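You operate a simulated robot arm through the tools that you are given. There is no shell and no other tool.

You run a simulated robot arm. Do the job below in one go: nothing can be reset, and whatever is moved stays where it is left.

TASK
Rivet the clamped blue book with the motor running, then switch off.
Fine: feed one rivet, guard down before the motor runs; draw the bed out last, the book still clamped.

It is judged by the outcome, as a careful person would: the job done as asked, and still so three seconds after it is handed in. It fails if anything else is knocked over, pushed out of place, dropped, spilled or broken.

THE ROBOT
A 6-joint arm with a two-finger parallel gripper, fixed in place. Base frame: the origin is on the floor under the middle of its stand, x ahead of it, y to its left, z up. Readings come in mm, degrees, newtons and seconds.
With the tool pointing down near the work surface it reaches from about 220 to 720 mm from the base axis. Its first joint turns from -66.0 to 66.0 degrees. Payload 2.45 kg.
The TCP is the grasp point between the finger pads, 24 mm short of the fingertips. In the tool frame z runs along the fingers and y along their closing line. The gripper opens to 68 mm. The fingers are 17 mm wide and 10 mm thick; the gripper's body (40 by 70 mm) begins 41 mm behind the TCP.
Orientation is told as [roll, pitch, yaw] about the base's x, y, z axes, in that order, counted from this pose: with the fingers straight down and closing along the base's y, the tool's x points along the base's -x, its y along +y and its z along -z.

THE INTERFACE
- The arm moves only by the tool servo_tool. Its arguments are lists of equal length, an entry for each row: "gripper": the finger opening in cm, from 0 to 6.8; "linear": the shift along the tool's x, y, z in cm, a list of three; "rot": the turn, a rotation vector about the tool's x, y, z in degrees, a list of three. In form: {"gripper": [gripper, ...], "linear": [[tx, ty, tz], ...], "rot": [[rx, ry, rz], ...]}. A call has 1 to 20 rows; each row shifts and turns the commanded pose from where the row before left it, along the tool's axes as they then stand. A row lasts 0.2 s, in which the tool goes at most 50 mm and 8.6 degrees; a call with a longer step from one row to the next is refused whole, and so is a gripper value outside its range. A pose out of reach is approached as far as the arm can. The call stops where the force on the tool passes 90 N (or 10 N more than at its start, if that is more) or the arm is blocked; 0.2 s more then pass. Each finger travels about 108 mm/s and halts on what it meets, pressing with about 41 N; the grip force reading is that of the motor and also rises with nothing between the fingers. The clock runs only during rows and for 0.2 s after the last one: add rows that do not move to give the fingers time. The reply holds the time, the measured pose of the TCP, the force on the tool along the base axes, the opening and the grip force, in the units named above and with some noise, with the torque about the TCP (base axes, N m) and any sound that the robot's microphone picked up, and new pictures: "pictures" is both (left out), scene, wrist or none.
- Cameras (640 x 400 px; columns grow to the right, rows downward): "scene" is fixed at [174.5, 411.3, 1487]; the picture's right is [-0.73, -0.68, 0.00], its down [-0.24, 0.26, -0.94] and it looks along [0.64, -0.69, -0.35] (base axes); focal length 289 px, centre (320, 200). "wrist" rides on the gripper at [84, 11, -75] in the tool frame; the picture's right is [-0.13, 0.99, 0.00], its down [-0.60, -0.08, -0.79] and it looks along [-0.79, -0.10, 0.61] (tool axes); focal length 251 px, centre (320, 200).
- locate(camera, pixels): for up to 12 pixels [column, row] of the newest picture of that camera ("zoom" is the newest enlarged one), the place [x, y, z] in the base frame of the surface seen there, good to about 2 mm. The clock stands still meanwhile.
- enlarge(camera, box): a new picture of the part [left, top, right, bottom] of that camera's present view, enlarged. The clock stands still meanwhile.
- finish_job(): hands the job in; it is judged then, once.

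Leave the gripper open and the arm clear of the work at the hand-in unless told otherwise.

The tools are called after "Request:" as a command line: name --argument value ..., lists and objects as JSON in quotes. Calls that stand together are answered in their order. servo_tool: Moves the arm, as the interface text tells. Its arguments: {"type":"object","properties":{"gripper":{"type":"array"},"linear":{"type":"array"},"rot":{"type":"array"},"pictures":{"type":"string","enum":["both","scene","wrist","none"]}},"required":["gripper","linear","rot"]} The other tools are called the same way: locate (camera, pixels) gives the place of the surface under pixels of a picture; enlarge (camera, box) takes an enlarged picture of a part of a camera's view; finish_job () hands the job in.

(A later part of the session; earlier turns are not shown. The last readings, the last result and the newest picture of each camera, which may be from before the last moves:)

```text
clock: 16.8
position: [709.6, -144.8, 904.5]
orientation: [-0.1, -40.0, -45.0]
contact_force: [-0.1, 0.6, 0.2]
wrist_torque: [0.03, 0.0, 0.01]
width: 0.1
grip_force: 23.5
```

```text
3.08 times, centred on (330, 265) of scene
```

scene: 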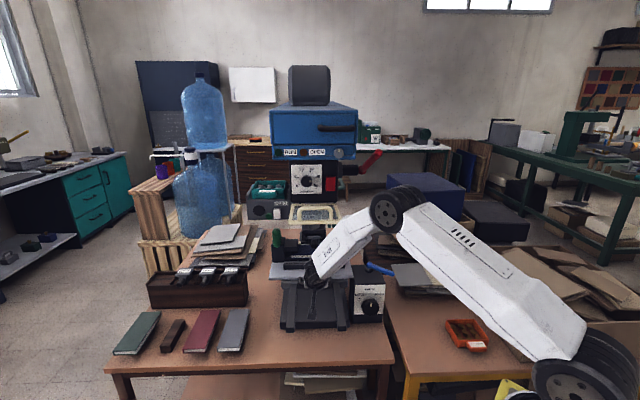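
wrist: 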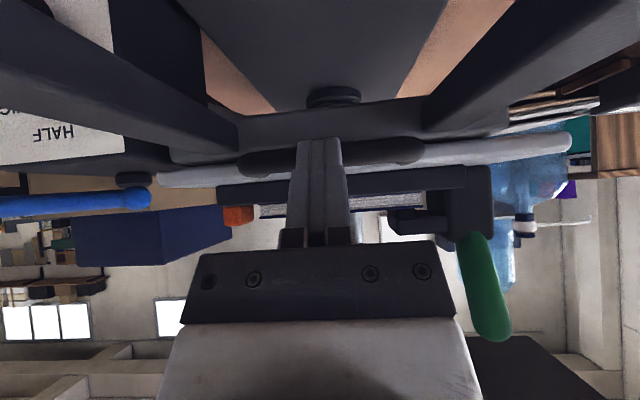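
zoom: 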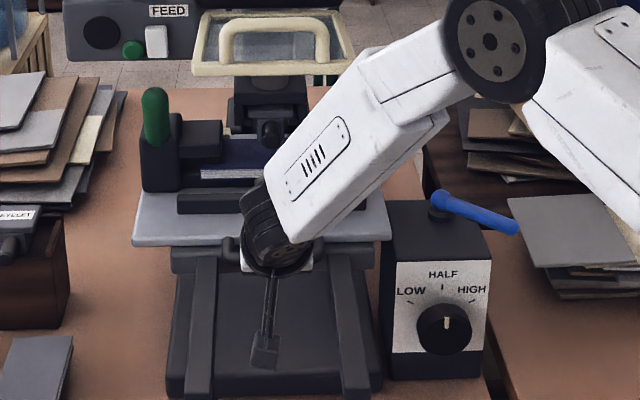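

It's still free at about 220 mm of travel. I'll continue in 5 mm steps to find the end stop.

Request:
servo_tool --gripper '[0, 0, 0, 0, 0, 0, 0, 0]' --linear '[[-0.383, 0, 0.321], [-0.383, 0, 0.321], [-0.383, 0, 0.321], [-0.383, 0, 0.321], [-0.383, 0, 0.321], [-0.383, 0, 0.321], [0, 0, 0], [0, 0, 0]]' --rot '[[0, 0, 0], [0, 0, 0], [0, 0, 0], [0, 0, 0], [0, 0, 0], [0, 0, 0], [0, 0, 0], [0, 0, 0]]'

Request:
enlarge --camera "scene" --box '[240, 200, 420, 330]'

Request:
enlarge --camera "wrist" --box '[160, 80, 480, 260]'

```text
clock: 17.5
position: [712.0, -147.6, 905.4]
orientation: [-0.5, -39.8, -45.2]
contact_force: [-40.7, 19.0, 32.2]
wrist_torque: [-0.19, -0.02, -0.39]
width: 0.0
grip_force: 23.4
stopped in row 3: the force on the tool passed its limit at 102 N (the readings are from after the stop); the commanded pose is now the measured one
```

scene: 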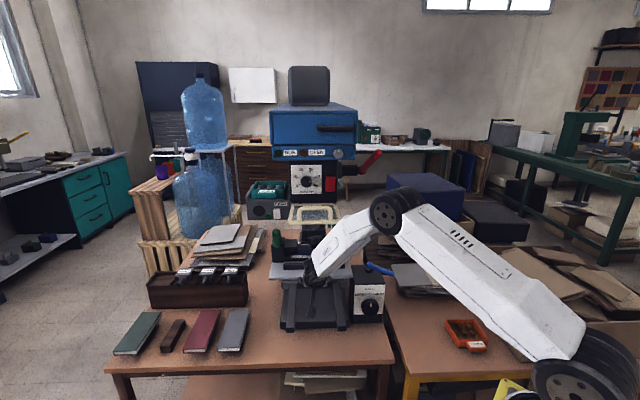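
wrist: 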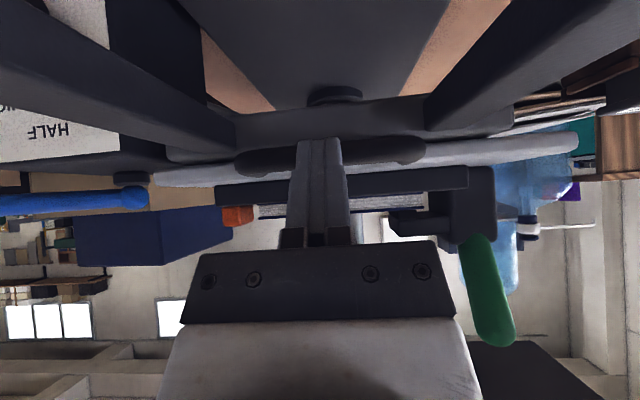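

```text
3.08 times, centred on (330, 265) of scene
```

zoom: 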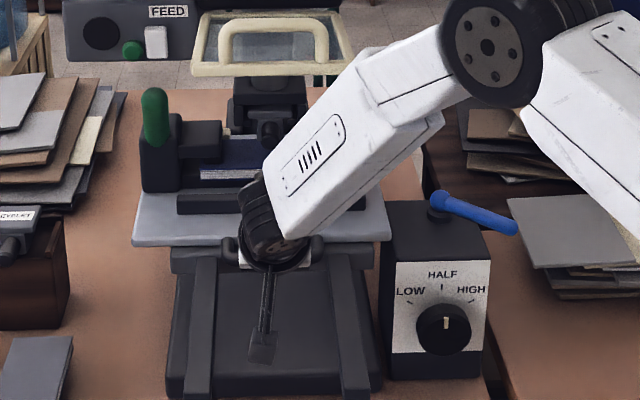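

```text
2.00 times, centred on (320, 170) of wrist
```

zoom: 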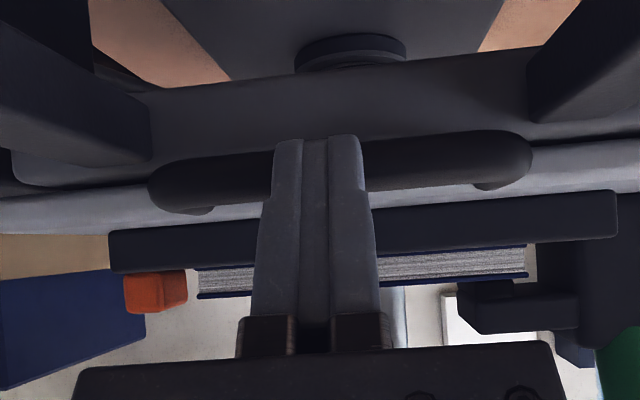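

The end stop is reached (102 N peak), so the bed is fully in. Now I'll back straight off the handle and rise to look at the machine.

Request:
servo_tool --gripper '[0, 0, 0, 0, 0, 0, 0, 0, 0, 0, 0, 0, 0]' --linear '[[0.766, 0, -0.643], [1.53, 0, -1.29], [3, 0, -2.5], [3, 0, -2.5], [3, 0, -2.5], [3, 0, -2.5], [0, 0, -4.5], [0, 0, -4.5], [0, 0, -4.5], [0, 0, 0], [0, 0, 0], [0, 0, 0], [0, 0, 0]]' --rot '[[0, 0, 0], [0, 0, 0], [0, 0, 0], [0, 0, 0], [0, 0, 0], [0, 0, 0], [0, 0, 0], [0, 0, 0], [0, 0, 0], [0, 7, 0], [0, 7, 0], [0, 7, 0], [0, 0, 0]]'

Request:
enlarge --camera "scene" --box '[240, 190, 420, 320]'

Request:
enlarge --camera "wrist" --box '[180, 40, 460, 215]'

```text
clock: 20.3
position: [524.2, 44.2, 1009.1]
orientation: [-0.3, -18.8, -45.2]
contact_force: [0.5, -0.4, 0.7]
wrist_torque: [0.0, -0.02, -0.03]
width: 0.0
grip_force: 24.0
```

scene: 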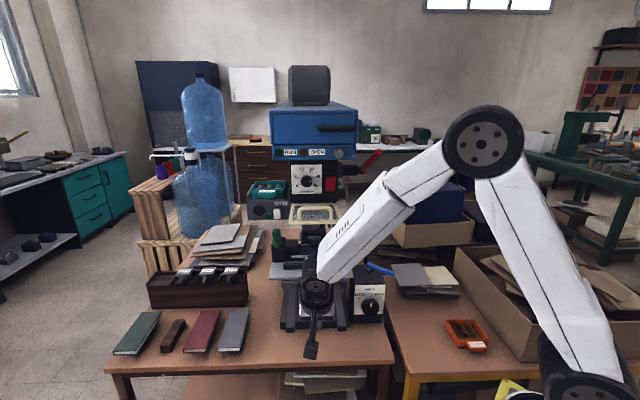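
wrist: 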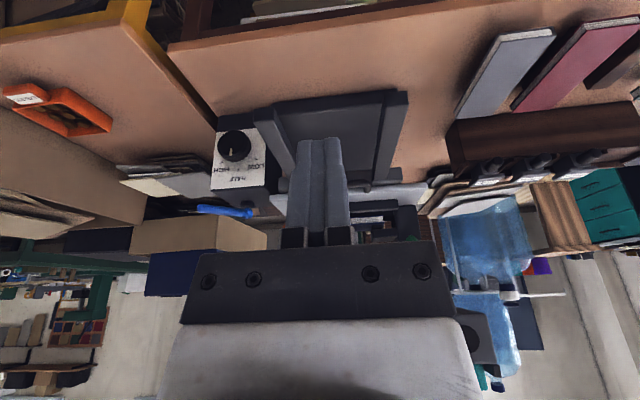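

```text
3.08 times, centred on (330, 255) of scene
```

zoom: 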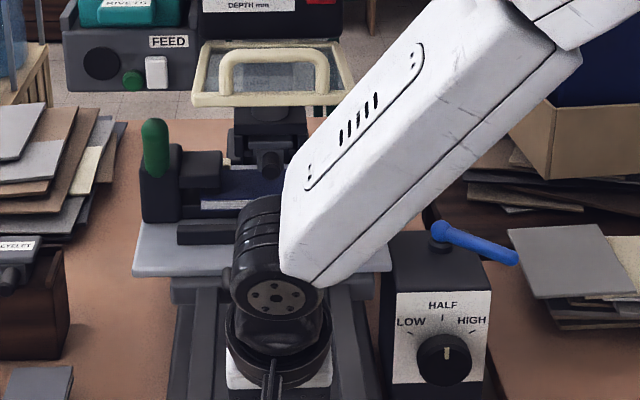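

```text
2.29 times, centred on (320, 128) of wrist
```

zoom: 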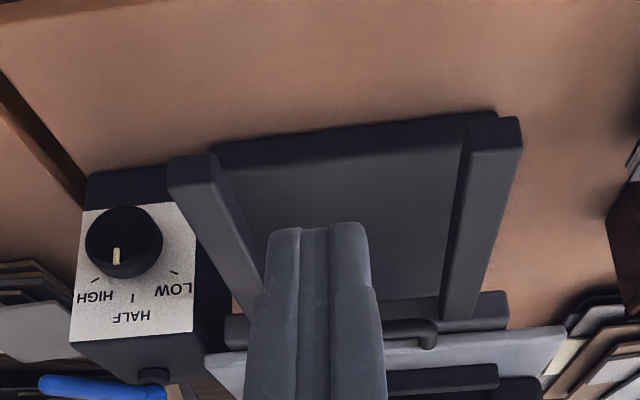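

The bed stays in. Next is the feed button. I'll tilt the tool closer to horizontal, line up with the button at s≈-517, z≈1130, and stop about 90 mm short to check.

Request:
servo_tool --gripper '[0, 0, 0, 0, 0, 0, 0, 0, 0, 0, 0, 0, 0, 0, 0, 0]' --linear '[[0, 0, 0], [0, 0, 0], [0, 0, 0], [0, 0, 0], [0, 0, 0], [0, 0, 0], [-2.97, 2.88, -1.39], [-2.97, 2.88, -1.39], [-2.97, 2.88, -1.39], [-2.97, 2.88, -1.39], [-1.87, 0, 4.0], [-1.87, 0, 4.0], [-1.87, 0, 4.0], [-1.87, 0, 4.0], [-1.87, 0, 4.0], [0, 0, 0]]' --rot '[[0, -7.7, 0], [0, -7.7, 0], [0, -7.7, 0], [0, -7.7, 0], [0, -7.7, 0], [0, -7.7, 0], [0, 0, 0], [0, 0, 0], [0, 0, 0], [0, 0, 0], [0, 0, 0], [0, 0, 0], [0, 0, 0], [0, 0, 0], [0, 0, 0], [0, 0, 0]]'

Request:
enlarge --camera "scene" --box '[230, 140, 390, 240]'

Request:
enlarge --camera "wrist" --box '[200, 80, 440, 230]'

```text
clock: 23.7
position: [761.7, -32.3, 1137.5]
orientation: [-0.7, -64.9, -44.8]
contact_force: [0.0, -0.9, 0.1]
wrist_torque: [0.03, 0.02, -0.01]
width: 0.2
grip_force: 23.7
```

scene: 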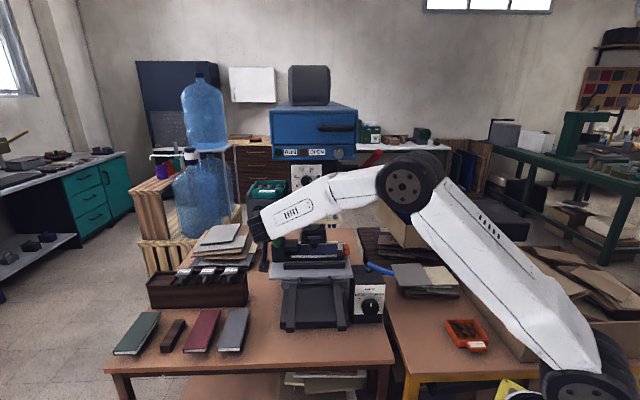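
wrist: 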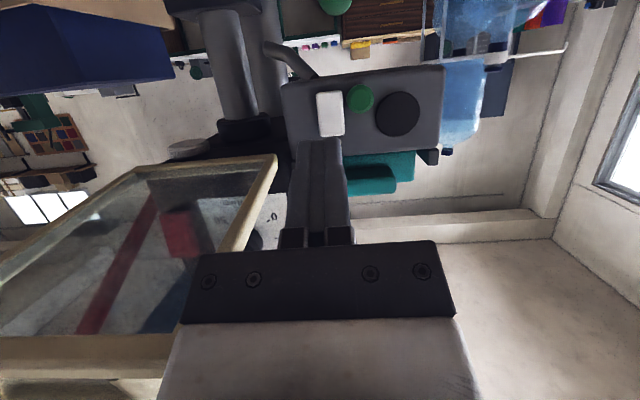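

```text
4.00 times, centred on (310, 190) of scene
```

zoom: 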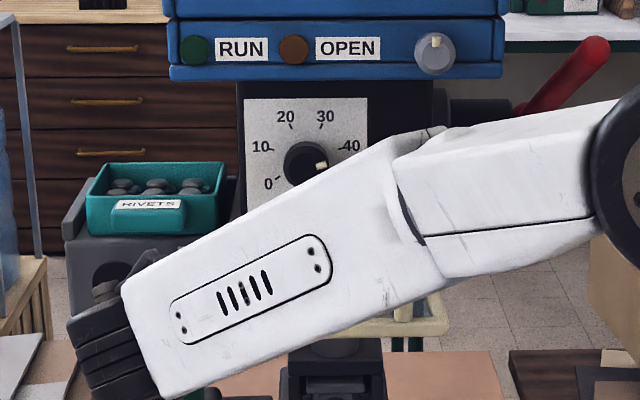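

```text
2.67 times, centred on (320, 155) of wrist
```

zoom: 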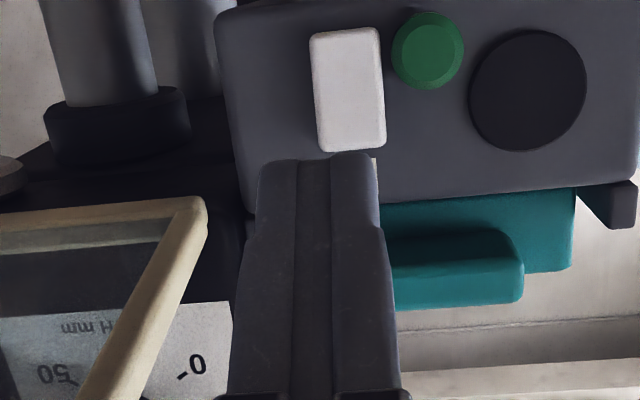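

The white button is clearly visible just ahead of the fingertips (zoom about (350, 90)), with the green dome beside it. I'll measure the button exactly.

Request:
locate --camera "zoom" --pixels '[[348, 90], [345, 45], [352, 130], [325, 90], [372, 90], [427, 50], [528, 90], [300, 90], [440, 190], [460, 290], [440, 250], [205, 215]]'

```text
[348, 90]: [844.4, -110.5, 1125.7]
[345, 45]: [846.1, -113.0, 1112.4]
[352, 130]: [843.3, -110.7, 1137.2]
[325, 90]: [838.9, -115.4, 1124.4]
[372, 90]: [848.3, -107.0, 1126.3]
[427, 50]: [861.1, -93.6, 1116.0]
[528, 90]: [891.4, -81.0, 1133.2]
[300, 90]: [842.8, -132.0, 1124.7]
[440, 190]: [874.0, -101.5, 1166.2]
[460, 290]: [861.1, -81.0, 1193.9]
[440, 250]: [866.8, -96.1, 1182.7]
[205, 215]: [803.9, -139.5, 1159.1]
```

The button face centre is (844, -110, 1126) and its top edge stands slightly proud. I'll approach to within 6 mm, then press in slowly near its upper half, once.

Request:
servo_tool --gripper '[0, 0, 0, 0, 0, 0, 0, 0, 0, 0]' --linear '[[-1.73, 0.1, 3.71], [-1.73, 0.1, 3.71], [-0.085, 0, 0.181], [-0.085, 0, 0.181], [-0.085, 0, 0.181], [-0.085, 0, 0.181], [-0.085, 0, 0.181], [-0.085, 0, 0.181], [-0.085, 0, 0.181], [0, 0, 0]]' --rot '[[0, 0, 0], [0, 0, 0], [0, 0, 0], [0, 0, 0], [0, 0, 0], [0, 0, 0], [0, 0, 0], [0, 0, 0], [0, 0, 0], [0, 0, 0]]'

Request:
enlarge --camera "wrist" --box '[200, 80, 440, 230]'

```text
clock: 25.9
position: [827.1, -94.1, 1138.3]
orientation: [-0.6, -64.7, -44.9]
contact_force: [-76.0, 34.2, 10.7]
wrist_torque: [0.35, -0.46, -0.89]
width: 0.0
grip_force: 23.7
heard: click
```

scene: 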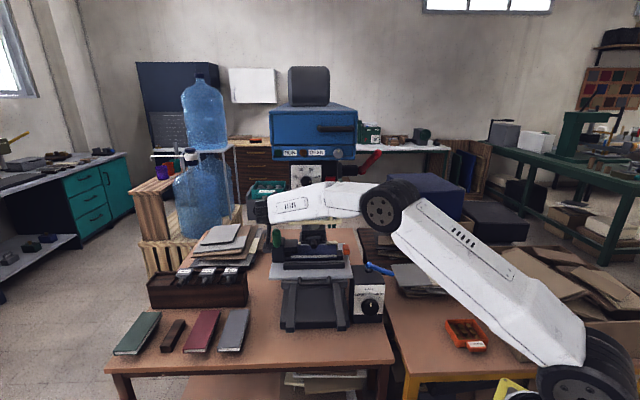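
wrist: 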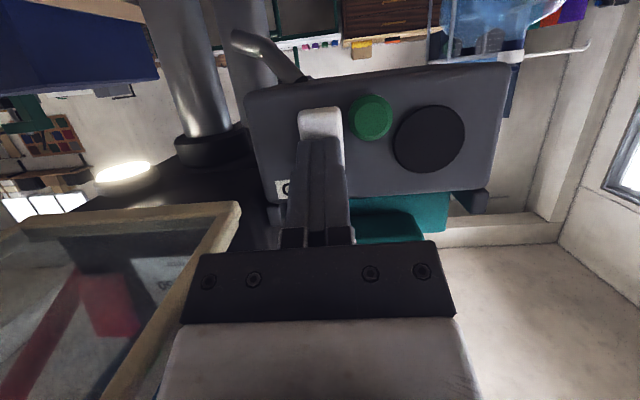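

```text
2.67 times, centred on (320, 155) of wrist
```

zoom: 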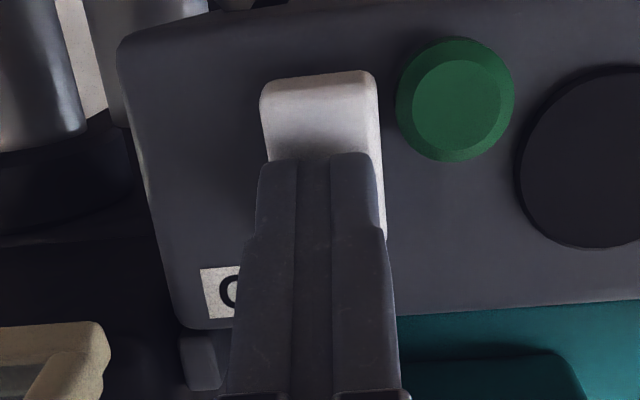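

I heard a click, and the white rocker has now tipped over. A lamp disc under the head, near wrist pixel (122, 170), looks lit. I'll back off and look at what changed.

Request:
servo_tool --gripper '[0, 0, 0, 0, 0]' --linear '[[0.42, 0, -0.9], [1.7, 0, -3.65], [1.7, 0, -3.65], [1.7, 0, -3.65], [0, 0, 0]]' --rot '[[0, 0, 0], [0, 0, 0], [0, 0, 0], [0, 0, 0], [0, 0, 0]]'

Request:
enlarge --camera "wrist" --box '[160, 60, 440, 235]'

Request:
enlarge --camera "scene" --box '[230, 130, 390, 230]'

```text
clock: 27.1
position: [735.7, -5.6, 1138.7]
orientation: [-0.6, -64.9, -44.7]
contact_force: [0.6, 0.3, -0.3]
wrist_torque: [-0.01, -0.02, -0.01]
width: 0.0
grip_force: 23.1
```

scene: 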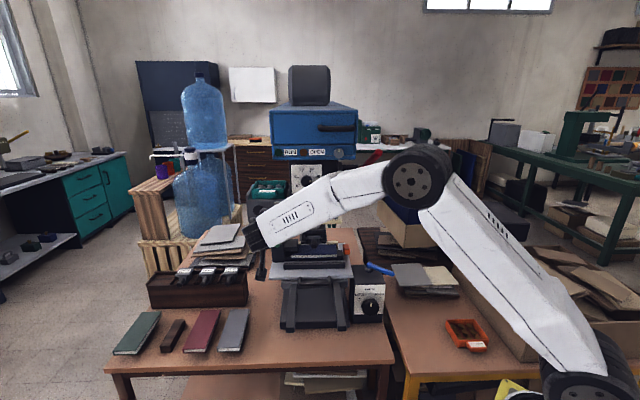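
wrist: 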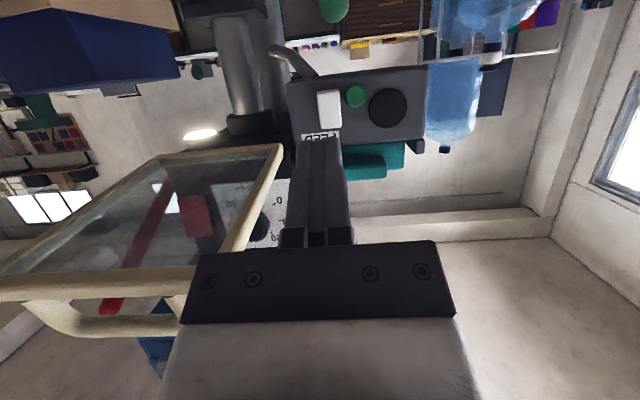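

```text
2.29 times, centred on (300, 148) of wrist
```

zoom: 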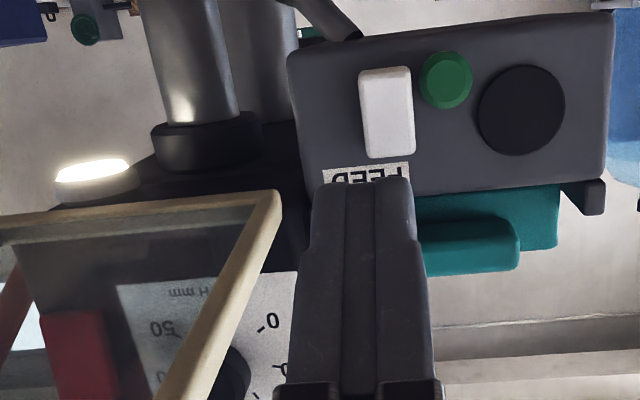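

```text
4.00 times, centred on (310, 180) of scene
```

zoom: 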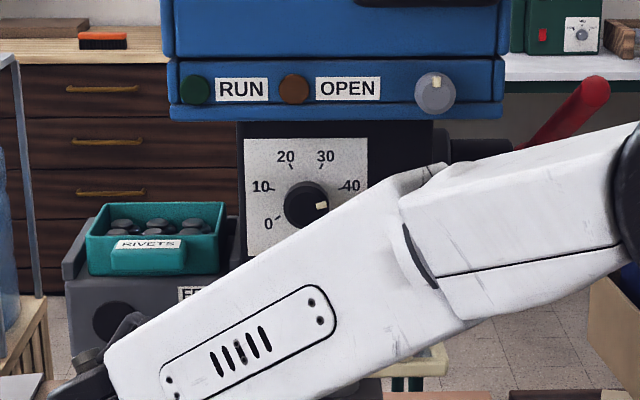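

The white rocker switched on a work lamp under the head; it is not the feeder. The green dome beside it looks like a push button and is likely the actual feed button. I'll locate it, the rocker faces and the lamp.

Request:
locate --camera "zoom" --pixels '[[80, 130]]'

Request:
enlarge --camera "wrist" --box '[290, 75, 434, 165]'

Request:
locate --camera "zoom" --pixels '[[292, 92], [270, 92], [315, 92], [292, 65], [292, 118], [180, 130], [170, 75], [185, 210], [435, 140], [240, 180], [340, 60], [350, 180]]'

Request:
locate --camera "wrist" --pixels '[[200, 134], [230, 60], [205, 214], [250, 125]]'

```text
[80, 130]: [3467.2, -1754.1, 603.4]
```

```text
4.44 times, centred on (362, 120) of wrist
```

zoom: 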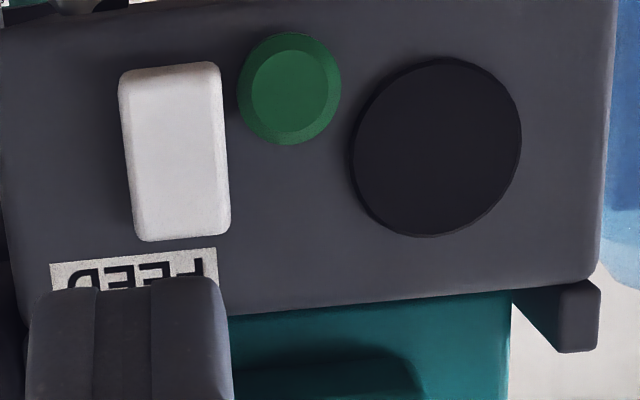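

```text
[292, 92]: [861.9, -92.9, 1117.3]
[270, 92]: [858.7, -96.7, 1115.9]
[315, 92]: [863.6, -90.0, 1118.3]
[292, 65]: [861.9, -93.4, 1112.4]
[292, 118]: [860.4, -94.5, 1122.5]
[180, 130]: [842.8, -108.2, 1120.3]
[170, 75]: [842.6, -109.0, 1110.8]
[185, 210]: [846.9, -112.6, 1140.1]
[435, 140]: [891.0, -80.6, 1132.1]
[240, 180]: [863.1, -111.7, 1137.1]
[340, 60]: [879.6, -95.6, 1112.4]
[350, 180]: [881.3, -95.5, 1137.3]
```

```text
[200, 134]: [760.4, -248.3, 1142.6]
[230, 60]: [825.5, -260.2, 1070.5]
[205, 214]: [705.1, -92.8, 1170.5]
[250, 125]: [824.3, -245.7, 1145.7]
```

The green button's centre is (862, -93, 1117), with its face at d≈-675 and 14 mm proud. I'll press it once, slowly, and release straight away.

Request:
servo_tool --gripper '[0, 0, 0, 0, 0, 0, 0, 0, 0, 0, 0, 0, 0, 0]' --linear '[[1.74, 2.9, 0.81], [-1.685, 0, 3.61], [-1.685, 0, 3.61], [-1.685, 0, 3.61], [-0.085, 0, 0.181], [-0.085, 0, 0.181], [-0.085, 0, 0.181], [-0.085, 0, 0.181], [-0.085, 0, 0.181], [-0.085, 0, 0.181], [0.17, 0, -0.362], [0.42, 0, -0.9], [1.27, 0, -2.72], [0, 0, 0]]' --rot '[[0, 0, 0], [0, 0, 0], [0, 0, 0], [0, 0, 0], [0, 0, 0], [0, 0, 0], [0, 0, 0], [0, 0, 0], [0, 0, 0], [0, 0, 0], [0, 0, 0], [0, 0, 0], [0, 0, 0], [0, 0, 0]]'

Request:
enlarge --camera "wrist" --box '[160, 30, 440, 205]'

```text
clock: 30.1
position: [820.3, -45.4, 1118.3]
orientation: [-0.5, -65.0, -44.7]
contact_force: [-0.2, 1.6, 0.1]
wrist_torque: [-0.02, 0.01, 0.0]
width: 0.1
grip_force: 23.6
heard: click
```

scene: 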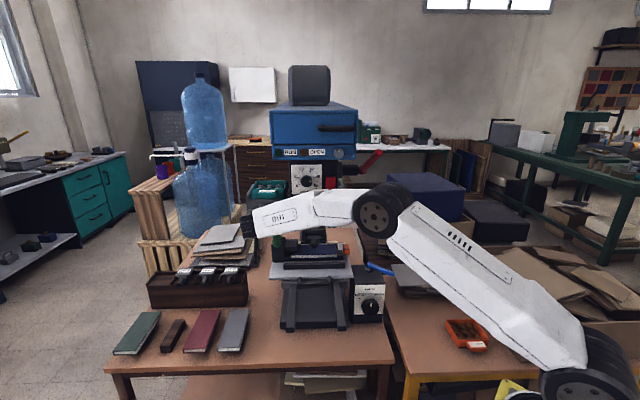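
wrist: 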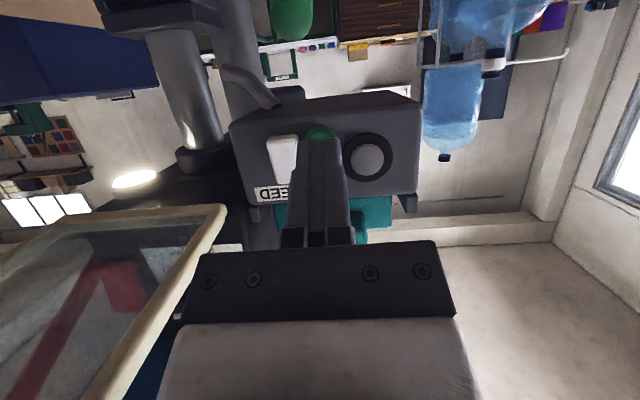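

```text
2.29 times, centred on (300, 118) of wrist
```

zoom: 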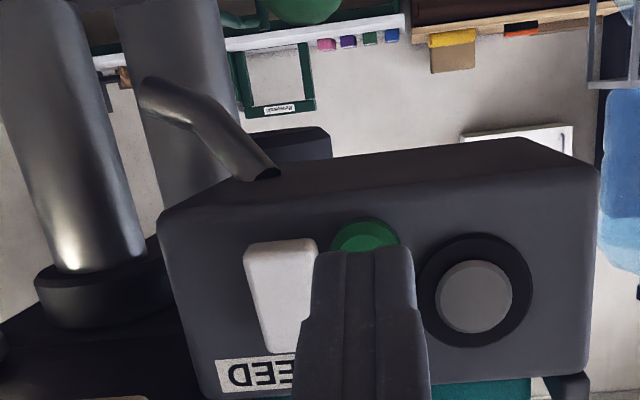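

The round window on the feeder now shows a grey rivet, so one rivet was fed by the green button. The white rocker was only the lamp, so I'll put it back by pressing its lower half, keeping clear of the green button.

Request:
servo_tool --gripper '[0, 0, 0, 0, 0, 0, 0, 0, 0, 0, 0, 0, 0]' --linear '[[0.36, -3.2, 0.17], [-1.27, 0, 2.72], [-0.085, 0, 0.181], [-0.085, 0, 0.181], [-0.085, 0, 0.181], [-0.085, 0, 0.181], [-0.085, 0, 0.181], [-0.085, 0, 0.181], [-0.085, 0, 0.181], [0.17, 0, -0.362], [0.42, 0, -0.9], [1.7, 0, -3.65], [0, 0, 0]]' --rot '[[0, 0, 0], [0, 0, 0], [0, 0, 0], [0, 0, 0], [0, 0, 0], [0, 0, 0], [0, 0, 0], [0, 0, 0], [0, 0, 0], [0, 0, 0], [0, 0, 0], [0, 0, 0], [0, 0, 0]]'

Request:
enlarge --camera "wrist" --box '[160, 30, 440, 205]'

```text
clock: 32.9
position: [789.1, -63.9, 1115.1]
orientation: [-0.6, -64.9, -44.8]
contact_force: [0.6, -0.2, 0.3]
wrist_torque: [-0.04, 0.03, 0.04]
width: 0.0
grip_force: 23.4
heard: click
```

scene: 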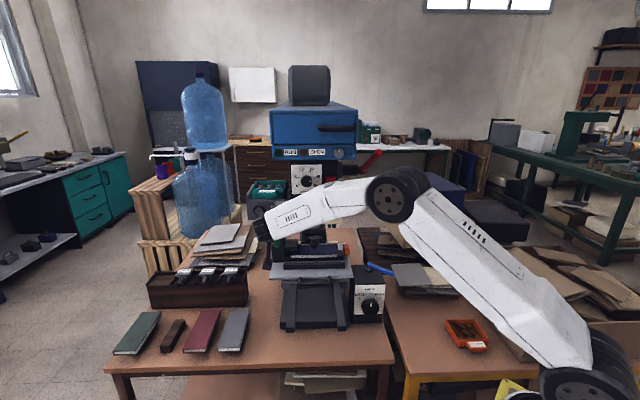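
wrist: 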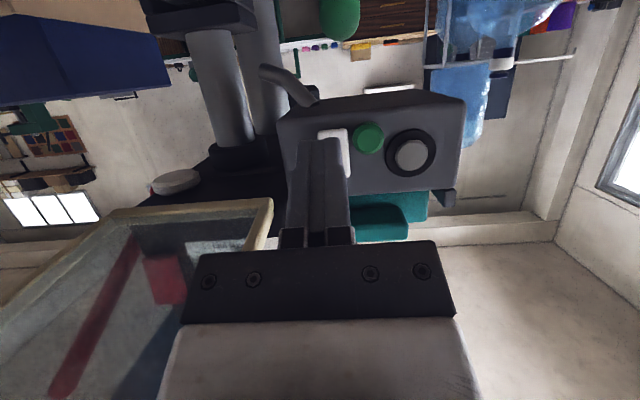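

```text
2.29 times, centred on (300, 118) of wrist
```

zoom: 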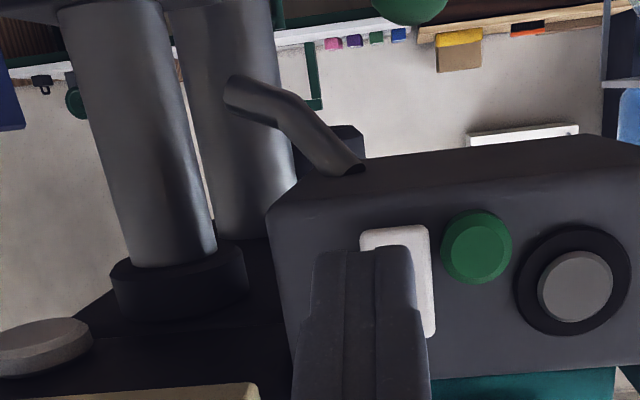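

The lamp is off again and one rivet shows in the window. Now the guard. I'll back out, rise and look at the guard handle from above-front to measure it.

Request:
servo_tool --gripper '[0, 0, 0, 0, 0, 0, 0, 0, 0, 0, 0, 0, 0, 0, 0, 0]' --linear '[[1.86, 0, -3.99], [1.86, 0, -3.99], [1.86, 0, -3.99], [1.86, 0, -3.99], [1.86, 0, -3.99], [0, 0, 0], [0, 0, 0], [0, 0, 0], [0, 0, 0], [0, 0, 0], [-1.85, -2.2, -3.2], [-1.85, -2.2, -3.2], [-1.85, -2.2, -3.2], [-1.85, -2.2, -3.2], [-1.85, -2.2, -3.2], [0, 0, 0]]' --rot '[[0, 0, 0], [0, 0, 0], [0, 0, 0], [0, 0, 0], [0, 0, 0], [0, 7, 0], [0, 7, 0], [0, 7, 0], [0, 7, 0], [0, 7, 0], [0, 0, 0], [0, 0, 0], [0, 0, 0], [0, 0, 0], [0, 0, 0], [0, 0, 0]]'

Request:
enlarge --camera "wrist" --box '[200, 40, 440, 190]'

Request:
enlarge --camera "scene" --box '[260, 130, 380, 230]'

```text
clock: 36.3
position: [556.1, 16.5, 1299.4]
orientation: [-0.4, -29.9, -45.2]
contact_force: [-0.8, -0.4, 0.2]
wrist_torque: [-0.03, -0.01, 0.01]
width: 0.0
grip_force: 23.4
```

scene: 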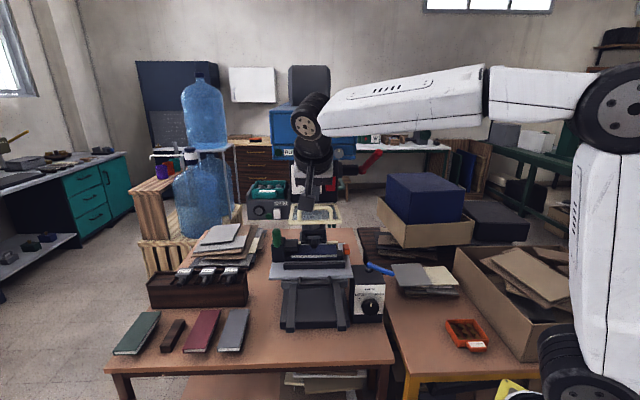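
wrist: 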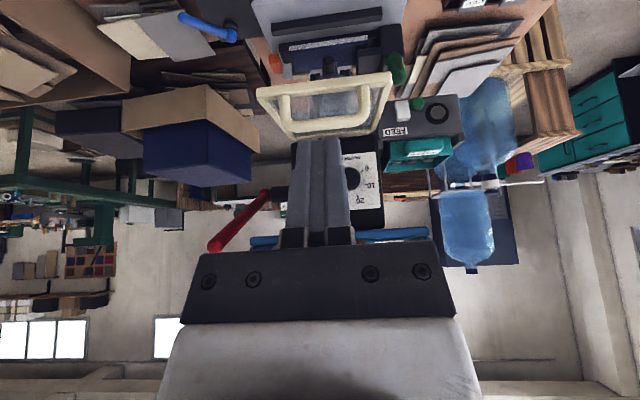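

```text
2.67 times, centred on (320, 115) of wrist
```

zoom: 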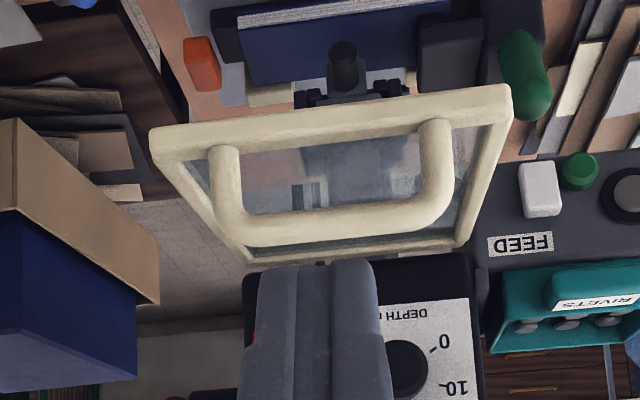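

```text
4.00 times, centred on (320, 180) of scene
```

zoom: 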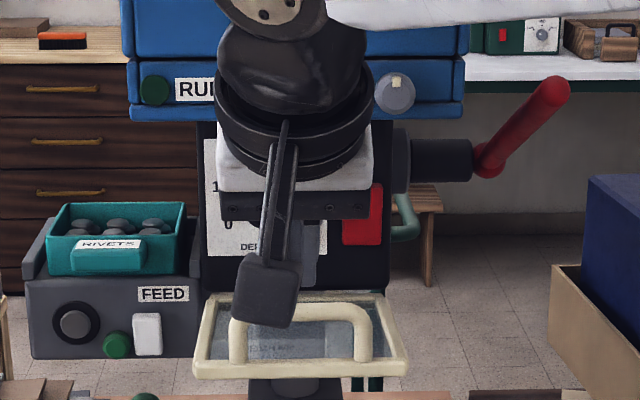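

The guard handle is clearly visible in the wrist zoom. I'll measure the bar, the legs, the frame's front and rear edges and the hinge area.

Request:
enlarge --camera "wrist" --box '[200, 40, 440, 190]'

Request:
locate --camera "zoom" --pixels '[[340, 218], [340, 227], [340, 236], [280, 228], [400, 218], [225, 165], [435, 145], [330, 117], [180, 145], [490, 100], [300, 257], [420, 247]]'

Request:
locate --camera "zoom" --pixels '[[330, 130], [330, 107], [240, 215], [435, 200], [260, 255], [460, 235], [220, 200], [480, 170], [225, 150], [435, 130], [345, 60], [350, 95]]'

```text
2.67 times, centred on (320, 115) of wrist
```

zoom: 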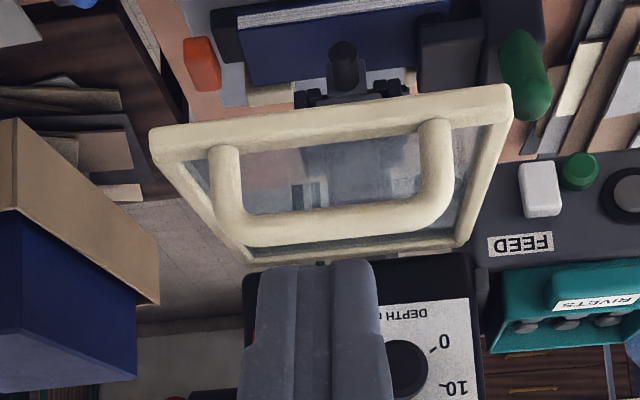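

```text
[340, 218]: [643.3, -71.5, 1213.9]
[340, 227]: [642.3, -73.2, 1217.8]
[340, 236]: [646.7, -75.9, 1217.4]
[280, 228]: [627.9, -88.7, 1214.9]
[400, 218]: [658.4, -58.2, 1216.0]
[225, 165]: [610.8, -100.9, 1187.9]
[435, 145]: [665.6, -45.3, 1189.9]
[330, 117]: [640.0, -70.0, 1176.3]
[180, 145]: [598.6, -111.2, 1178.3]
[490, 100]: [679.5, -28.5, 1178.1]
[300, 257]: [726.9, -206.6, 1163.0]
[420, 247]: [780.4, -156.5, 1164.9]
```

```text
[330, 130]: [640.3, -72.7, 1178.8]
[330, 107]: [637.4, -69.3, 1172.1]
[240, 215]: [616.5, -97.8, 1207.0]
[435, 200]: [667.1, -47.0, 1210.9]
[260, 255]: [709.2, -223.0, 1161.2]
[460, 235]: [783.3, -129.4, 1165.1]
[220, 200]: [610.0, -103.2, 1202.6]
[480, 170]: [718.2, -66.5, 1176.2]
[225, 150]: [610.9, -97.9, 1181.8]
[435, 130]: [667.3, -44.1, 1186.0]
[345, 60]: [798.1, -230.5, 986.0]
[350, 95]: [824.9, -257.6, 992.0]
```

The handle bar centre is near d≈-511, z≈1211, and the hinge is near d≈-663, z≈1160. I'll put the closed fingertips on the bar and push it down along its arc, the first third now.

Request:
servo_tool --gripper '[0, 0, 0, 0, 0, 0, 0, 0, 0, 0, 0]' --linear '[[-2.26, -0.15, 3.35], [-2.26, -0.15, 3.35], [-2.26, -0.15, 3.35], [0, 0, 1.0], [1.2, 0, 1.18], [1.07, 0, 1.29], [0.92, 0, 1.4], [0.77, 0, 1.48], [0.61, 0, 1.56], [0.45, 0, 1.61], [0, 0, 0]]' --rot '[[0, 0, 0], [0, 0, 0], [0, 0, 0], [0, 0, 0], [0, 0, 0], [0, 0, 0], [0, 0, 0], [0, 0, 0], [0, 0, 0], [0, 0, 0], [0, 0, 0]]'

Request:
enlarge --camera "scene" --box '[250, 150, 390, 250]'

Request:
enlarge --camera "wrist" --box '[200, 40, 440, 190]'

```text
clock: 38.7
position: [635.2, -67.0, 1139.6]
orientation: [-0.3, -29.8, -45.1]
contact_force: [-0.1, -0.6, -0.8]
wrist_torque: [0.0, -0.01, -0.01]
width: 0.0
grip_force: 23.2
```

scene: 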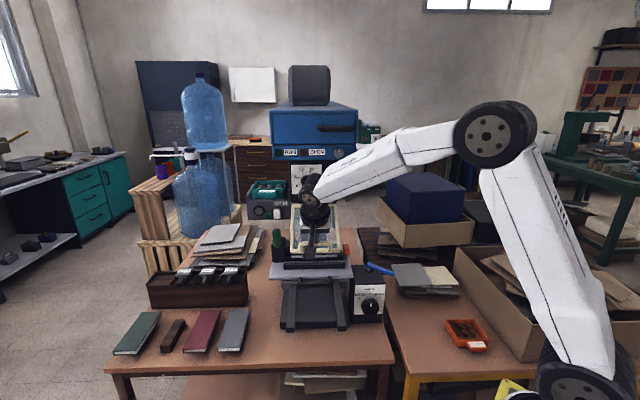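
wrist: 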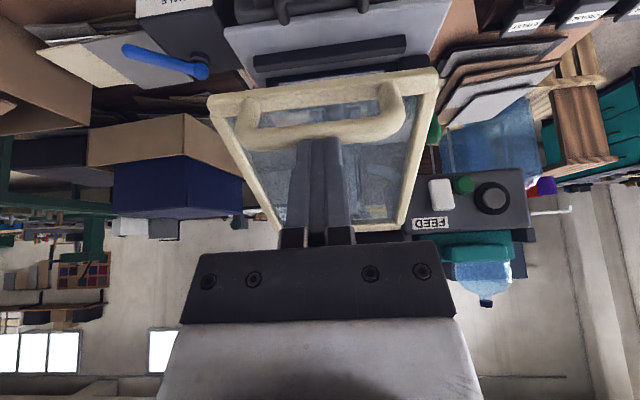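

```text
4.00 times, centred on (320, 200) of scene
```

zoom: 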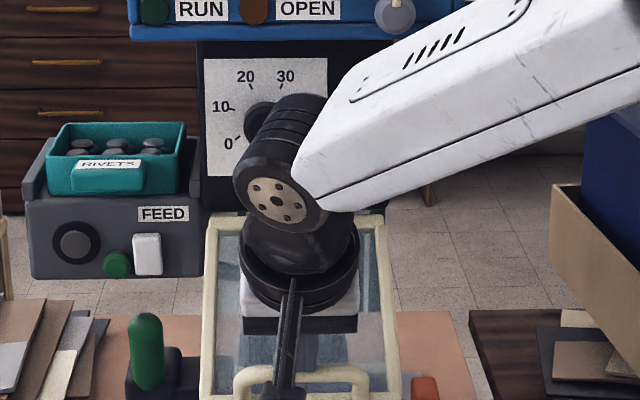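

```text
2.67 times, centred on (320, 115) of wrist
```

zoom: 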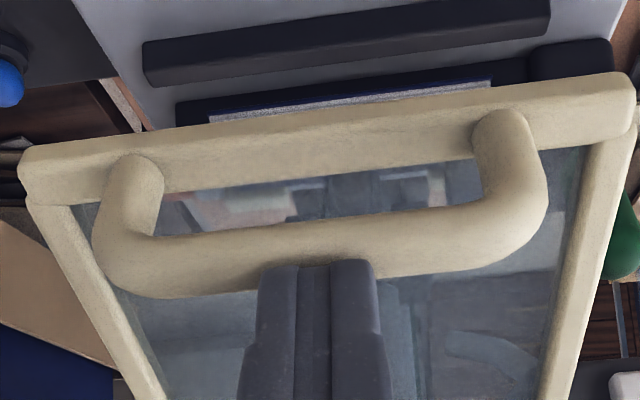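

The guard swings down with the finger, with low force. I'll continue along the arc.

Request:
servo_tool --gripper '[0, 0, 0, 0, 0, 0, 0]' --linear '[[0.27, 0, 1.65], [0.11, 0, 1.67], [-0.07, 0, 1.67], [-0.25, 0, 1.66], [-0.41, 0, 1.62], [-0.59, 0, 1.56], [0, 0, 0]]' --rot '[[0, 0, 0], [0, 0, 0], [0, 0, 0], [0, 0, 0], [0, 0, 0], [0, 0, 0], [0, 0, 0]]'

Request:
enlarge --camera "scene" --box '[250, 150, 390, 260]'

Request:
enlarge --camera "wrist" --box '[180, 20, 460, 195]'

```text
clock: 40.3
position: [672.7, -107.2, 1060.1]
orientation: [-0.3, -29.9, -45.1]
contact_force: [-0.5, 1.4, 0.4]
wrist_torque: [0.01, -0.05, -0.02]
width: 0.0
grip_force: 23.3
```

scene: 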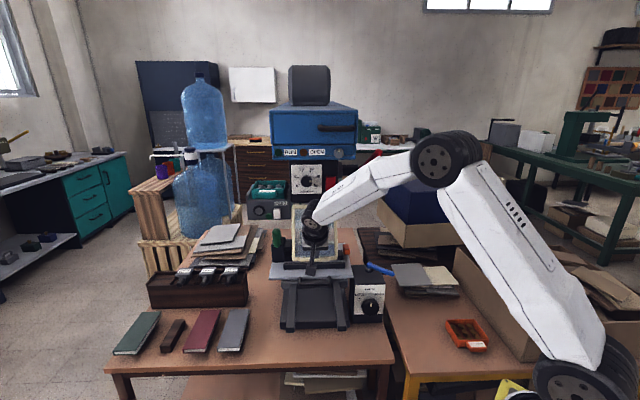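
wrist: 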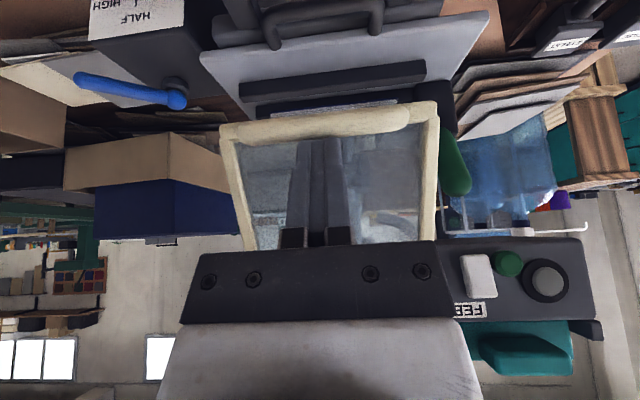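

```text
3.64 times, centred on (320, 205) of scene
```

zoom: 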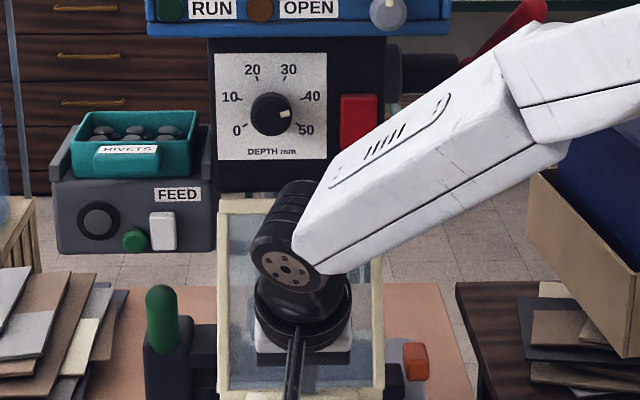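

```text
2.29 times, centred on (320, 108) of wrist
```

zoom: 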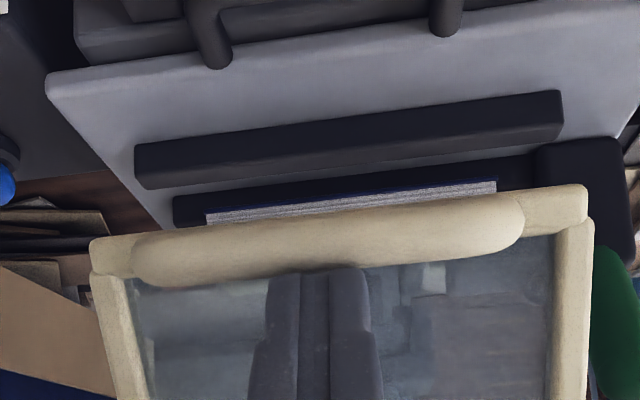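

The guard is about two-thirds down. I'll continue the arc to its closed stop.

Request:
servo_tool --gripper '[0, 0, 0, 0, 0, 0]' --linear '[[-0.75, 0, 1.5], [-0.9, 0, 1.41], [-1.05, 0, 1.31], [-0.97, 0, 1.01], [0, 0, 0], [0, 0, 0]]' --rot '[[0, 0, 0], [0, 0, 0], [0, 0, 0], [0, 0, 0], [0, 0, 0], [0, 0, 0]]'

Request:
enlarge --camera "scene" --box '[250, 150, 390, 260]'

Request:
enlarge --camera "wrist" --box '[180, 20, 460, 195]'

```text
clock: 41.7
position: [713.7, -148.0, 1033.4]
orientation: [-0.3, -29.9, -45.2]
contact_force: [-0.1, 0.0, 0.4]
wrist_torque: [-0.03, -0.04, 0.01]
width: 0.2
grip_force: 23.5
```

scene: 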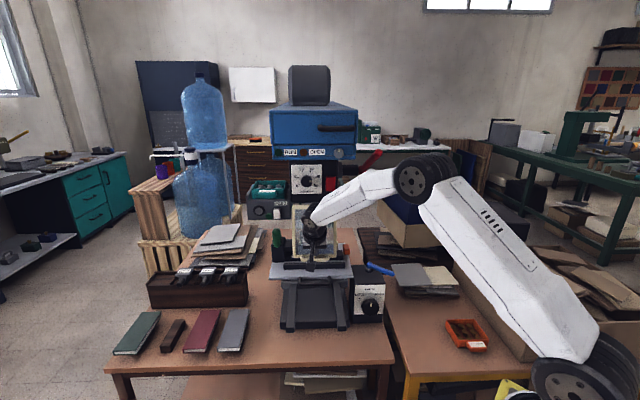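
wrist: 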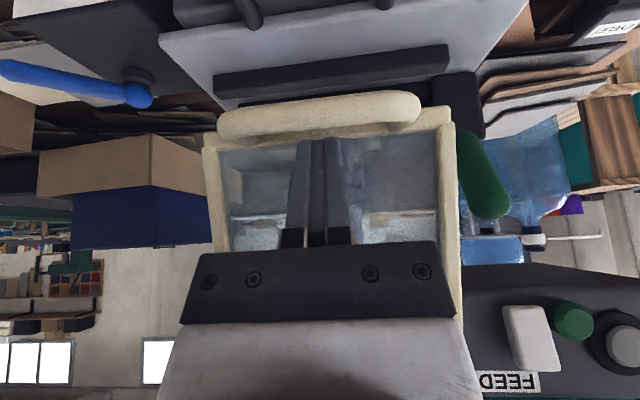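

```text
3.64 times, centred on (320, 205) of scene
```

zoom: 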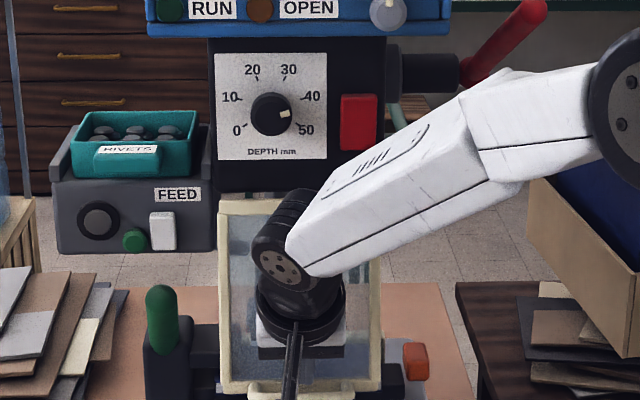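

```text
2.29 times, centred on (320, 108) of wrist
```

zoom: 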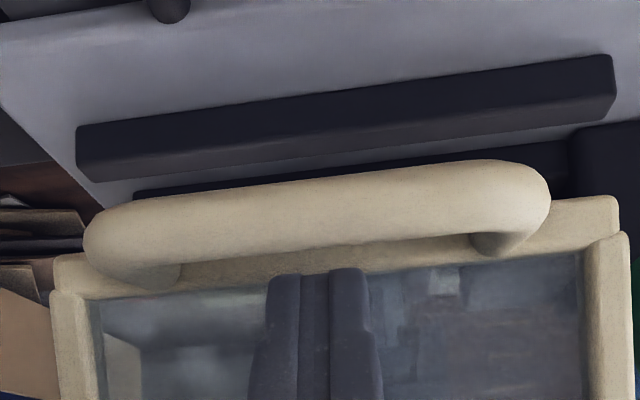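

I'll check the guard's present angle by locating its frame and handle.

Request:
locate --camera "zoom" --pixels '[[320, 210], [320, 225], [320, 195], [200, 280], [580, 235], [75, 330], [600, 330], [200, 350], [450, 340], [360, 262], [130, 220], [500, 190]]'

Request:
locate --camera "scene" --pixels '[[305, 206], [312, 206], [321, 256], [309, 257], [350, 255], [313, 240], [340, 250]]'

```text
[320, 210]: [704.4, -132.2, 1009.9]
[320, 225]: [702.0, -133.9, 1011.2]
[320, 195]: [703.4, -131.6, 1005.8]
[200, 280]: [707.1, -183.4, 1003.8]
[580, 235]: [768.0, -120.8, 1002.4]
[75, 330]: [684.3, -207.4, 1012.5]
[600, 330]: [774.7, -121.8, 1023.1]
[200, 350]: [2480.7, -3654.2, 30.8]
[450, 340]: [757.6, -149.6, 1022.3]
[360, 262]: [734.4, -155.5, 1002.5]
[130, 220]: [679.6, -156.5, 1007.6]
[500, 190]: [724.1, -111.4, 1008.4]
```

```text
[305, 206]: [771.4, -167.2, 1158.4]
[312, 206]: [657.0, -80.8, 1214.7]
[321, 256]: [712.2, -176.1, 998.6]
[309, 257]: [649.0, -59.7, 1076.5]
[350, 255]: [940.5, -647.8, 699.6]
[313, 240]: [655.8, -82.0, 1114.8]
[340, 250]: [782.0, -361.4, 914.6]
```

The guard hangs about 80° down with its bottom edge at d≈-629. My fingertip is now just inside the handle, in front of the frame. I'll press the frame's lower bar gently inward to make sure the guard is against its stop.

Request:
servo_tool --gripper '[0, 0, 0, 0, 0]' --linear '[[-0.217, 0, 0.125], [-0.217, 0, 0.125], [-0.217, 0, 0.125], [0, 0, 0], [0, 0, 0]]' --rot '[[0, 0, 0], [0, 0, 0], [0, 0, 0], [0, 0, 0], [0, 0, 0]]'

Request:
enlarge --camera "wrist" --box '[180, 20, 460, 195]'

Request:
locate --camera "zoom" --pixels '[[320, 210], [320, 225], [200, 280], [580, 235], [450, 340], [360, 262]]'

```text
clock: 42.9
position: [719.7, -153.8, 1034.4]
orientation: [-0.3, -29.9, -45.2]
contact_force: [1.0, 0.6, -0.5]
wrist_torque: [0.01, -0.03, -0.01]
width: 0.0
grip_force: 22.7
```

scene: 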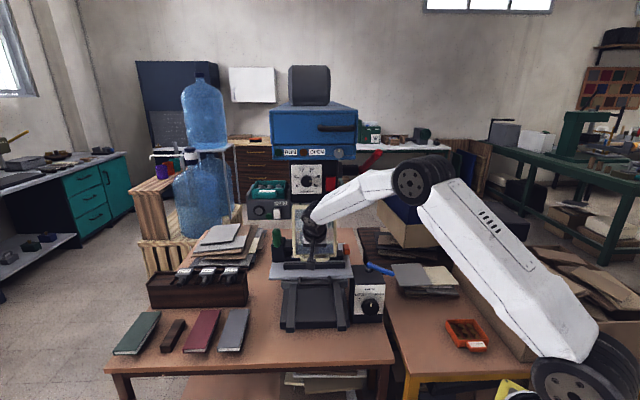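
wrist: 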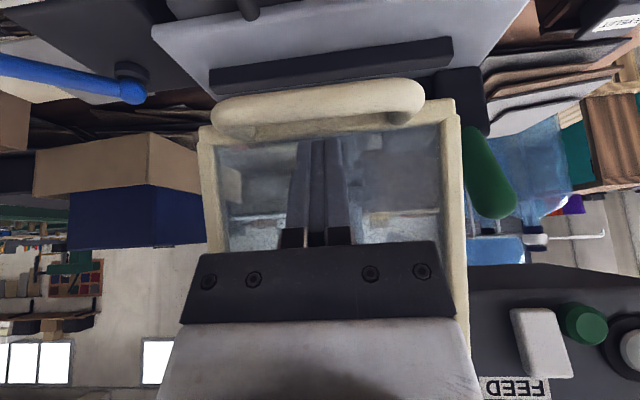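

```text
2.29 times, centred on (320, 108) of wrist
```

zoom: 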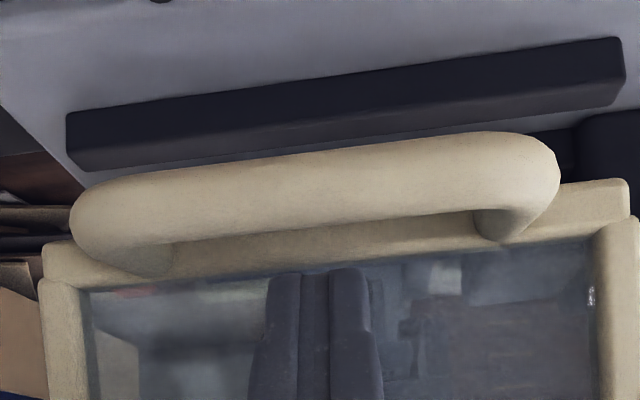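

```text
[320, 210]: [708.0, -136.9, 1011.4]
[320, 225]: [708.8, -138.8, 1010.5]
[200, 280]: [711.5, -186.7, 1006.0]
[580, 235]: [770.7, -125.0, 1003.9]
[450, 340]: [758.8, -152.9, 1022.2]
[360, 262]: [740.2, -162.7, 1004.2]
```

The guard moved in by about 5 mm with almost no force, so it isn't at its stop yet. I'll keep pressing inward.

Request:
servo_tool --gripper '[0, 0, 0, 0, 0, 0, 0]' --linear '[[-0.26, 0, 0.15], [-0.26, 0, 0.15], [-0.26, 0, 0.15], [-0.26, 0, 0.15], [-0.26, 0, 0.15], [0, 0, 0], [0, 0, 0]]' --rot '[[0, 0, 0], [0, 0, 0], [0, 0, 0], [0, 0, 0], [0, 0, 0], [0, 0, 0], [0, 0, 0]]'

Request:
enlarge --camera "wrist" --box '[180, 20, 460, 195]'

Request:
locate --camera "zoom" --pixels '[[320, 190], [320, 205], [200, 270], [580, 225], [450, 340], [360, 258]]'

```text
clock: 44.5
position: [730.6, -166.0, 1031.8]
orientation: [-0.3, -29.8, -45.2]
contact_force: [0.4, -0.1, -0.2]
wrist_torque: [0.0, 0.01, -0.02]
width: 0.0
grip_force: 23.8
```

scene: 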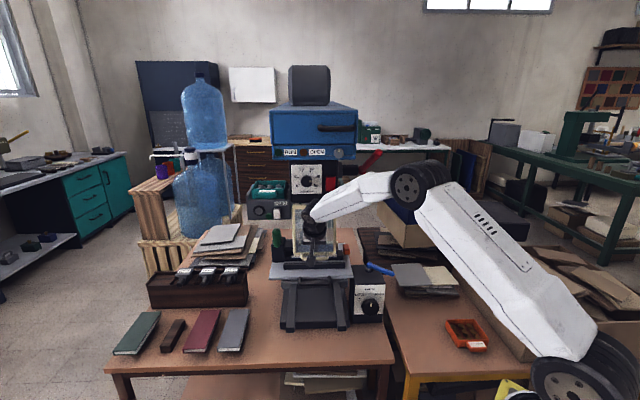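
wrist: 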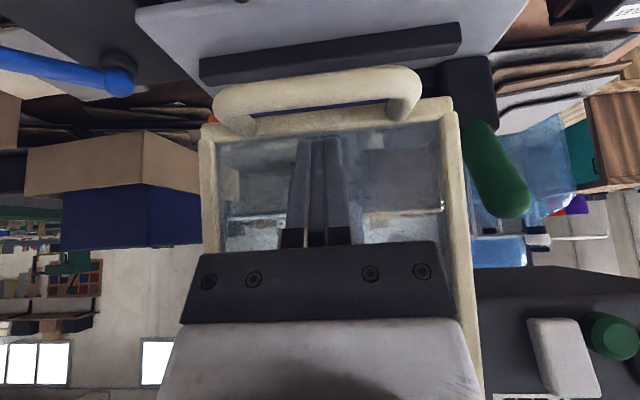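

```text
2.29 times, centred on (320, 108) of wrist
```

zoom: 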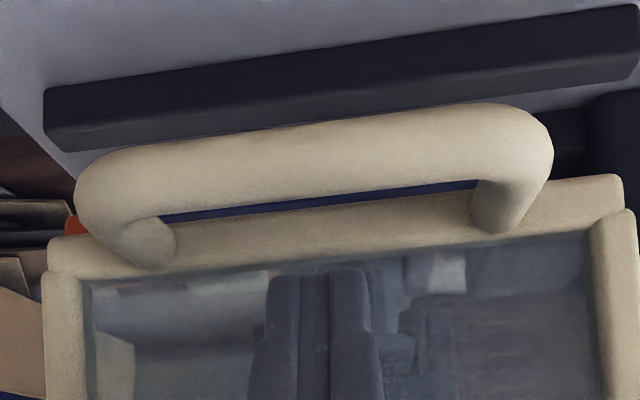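

```text
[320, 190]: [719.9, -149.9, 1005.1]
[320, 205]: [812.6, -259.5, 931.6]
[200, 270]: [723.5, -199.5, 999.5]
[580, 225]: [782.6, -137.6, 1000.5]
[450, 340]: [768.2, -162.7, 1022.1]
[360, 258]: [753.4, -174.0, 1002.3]
```

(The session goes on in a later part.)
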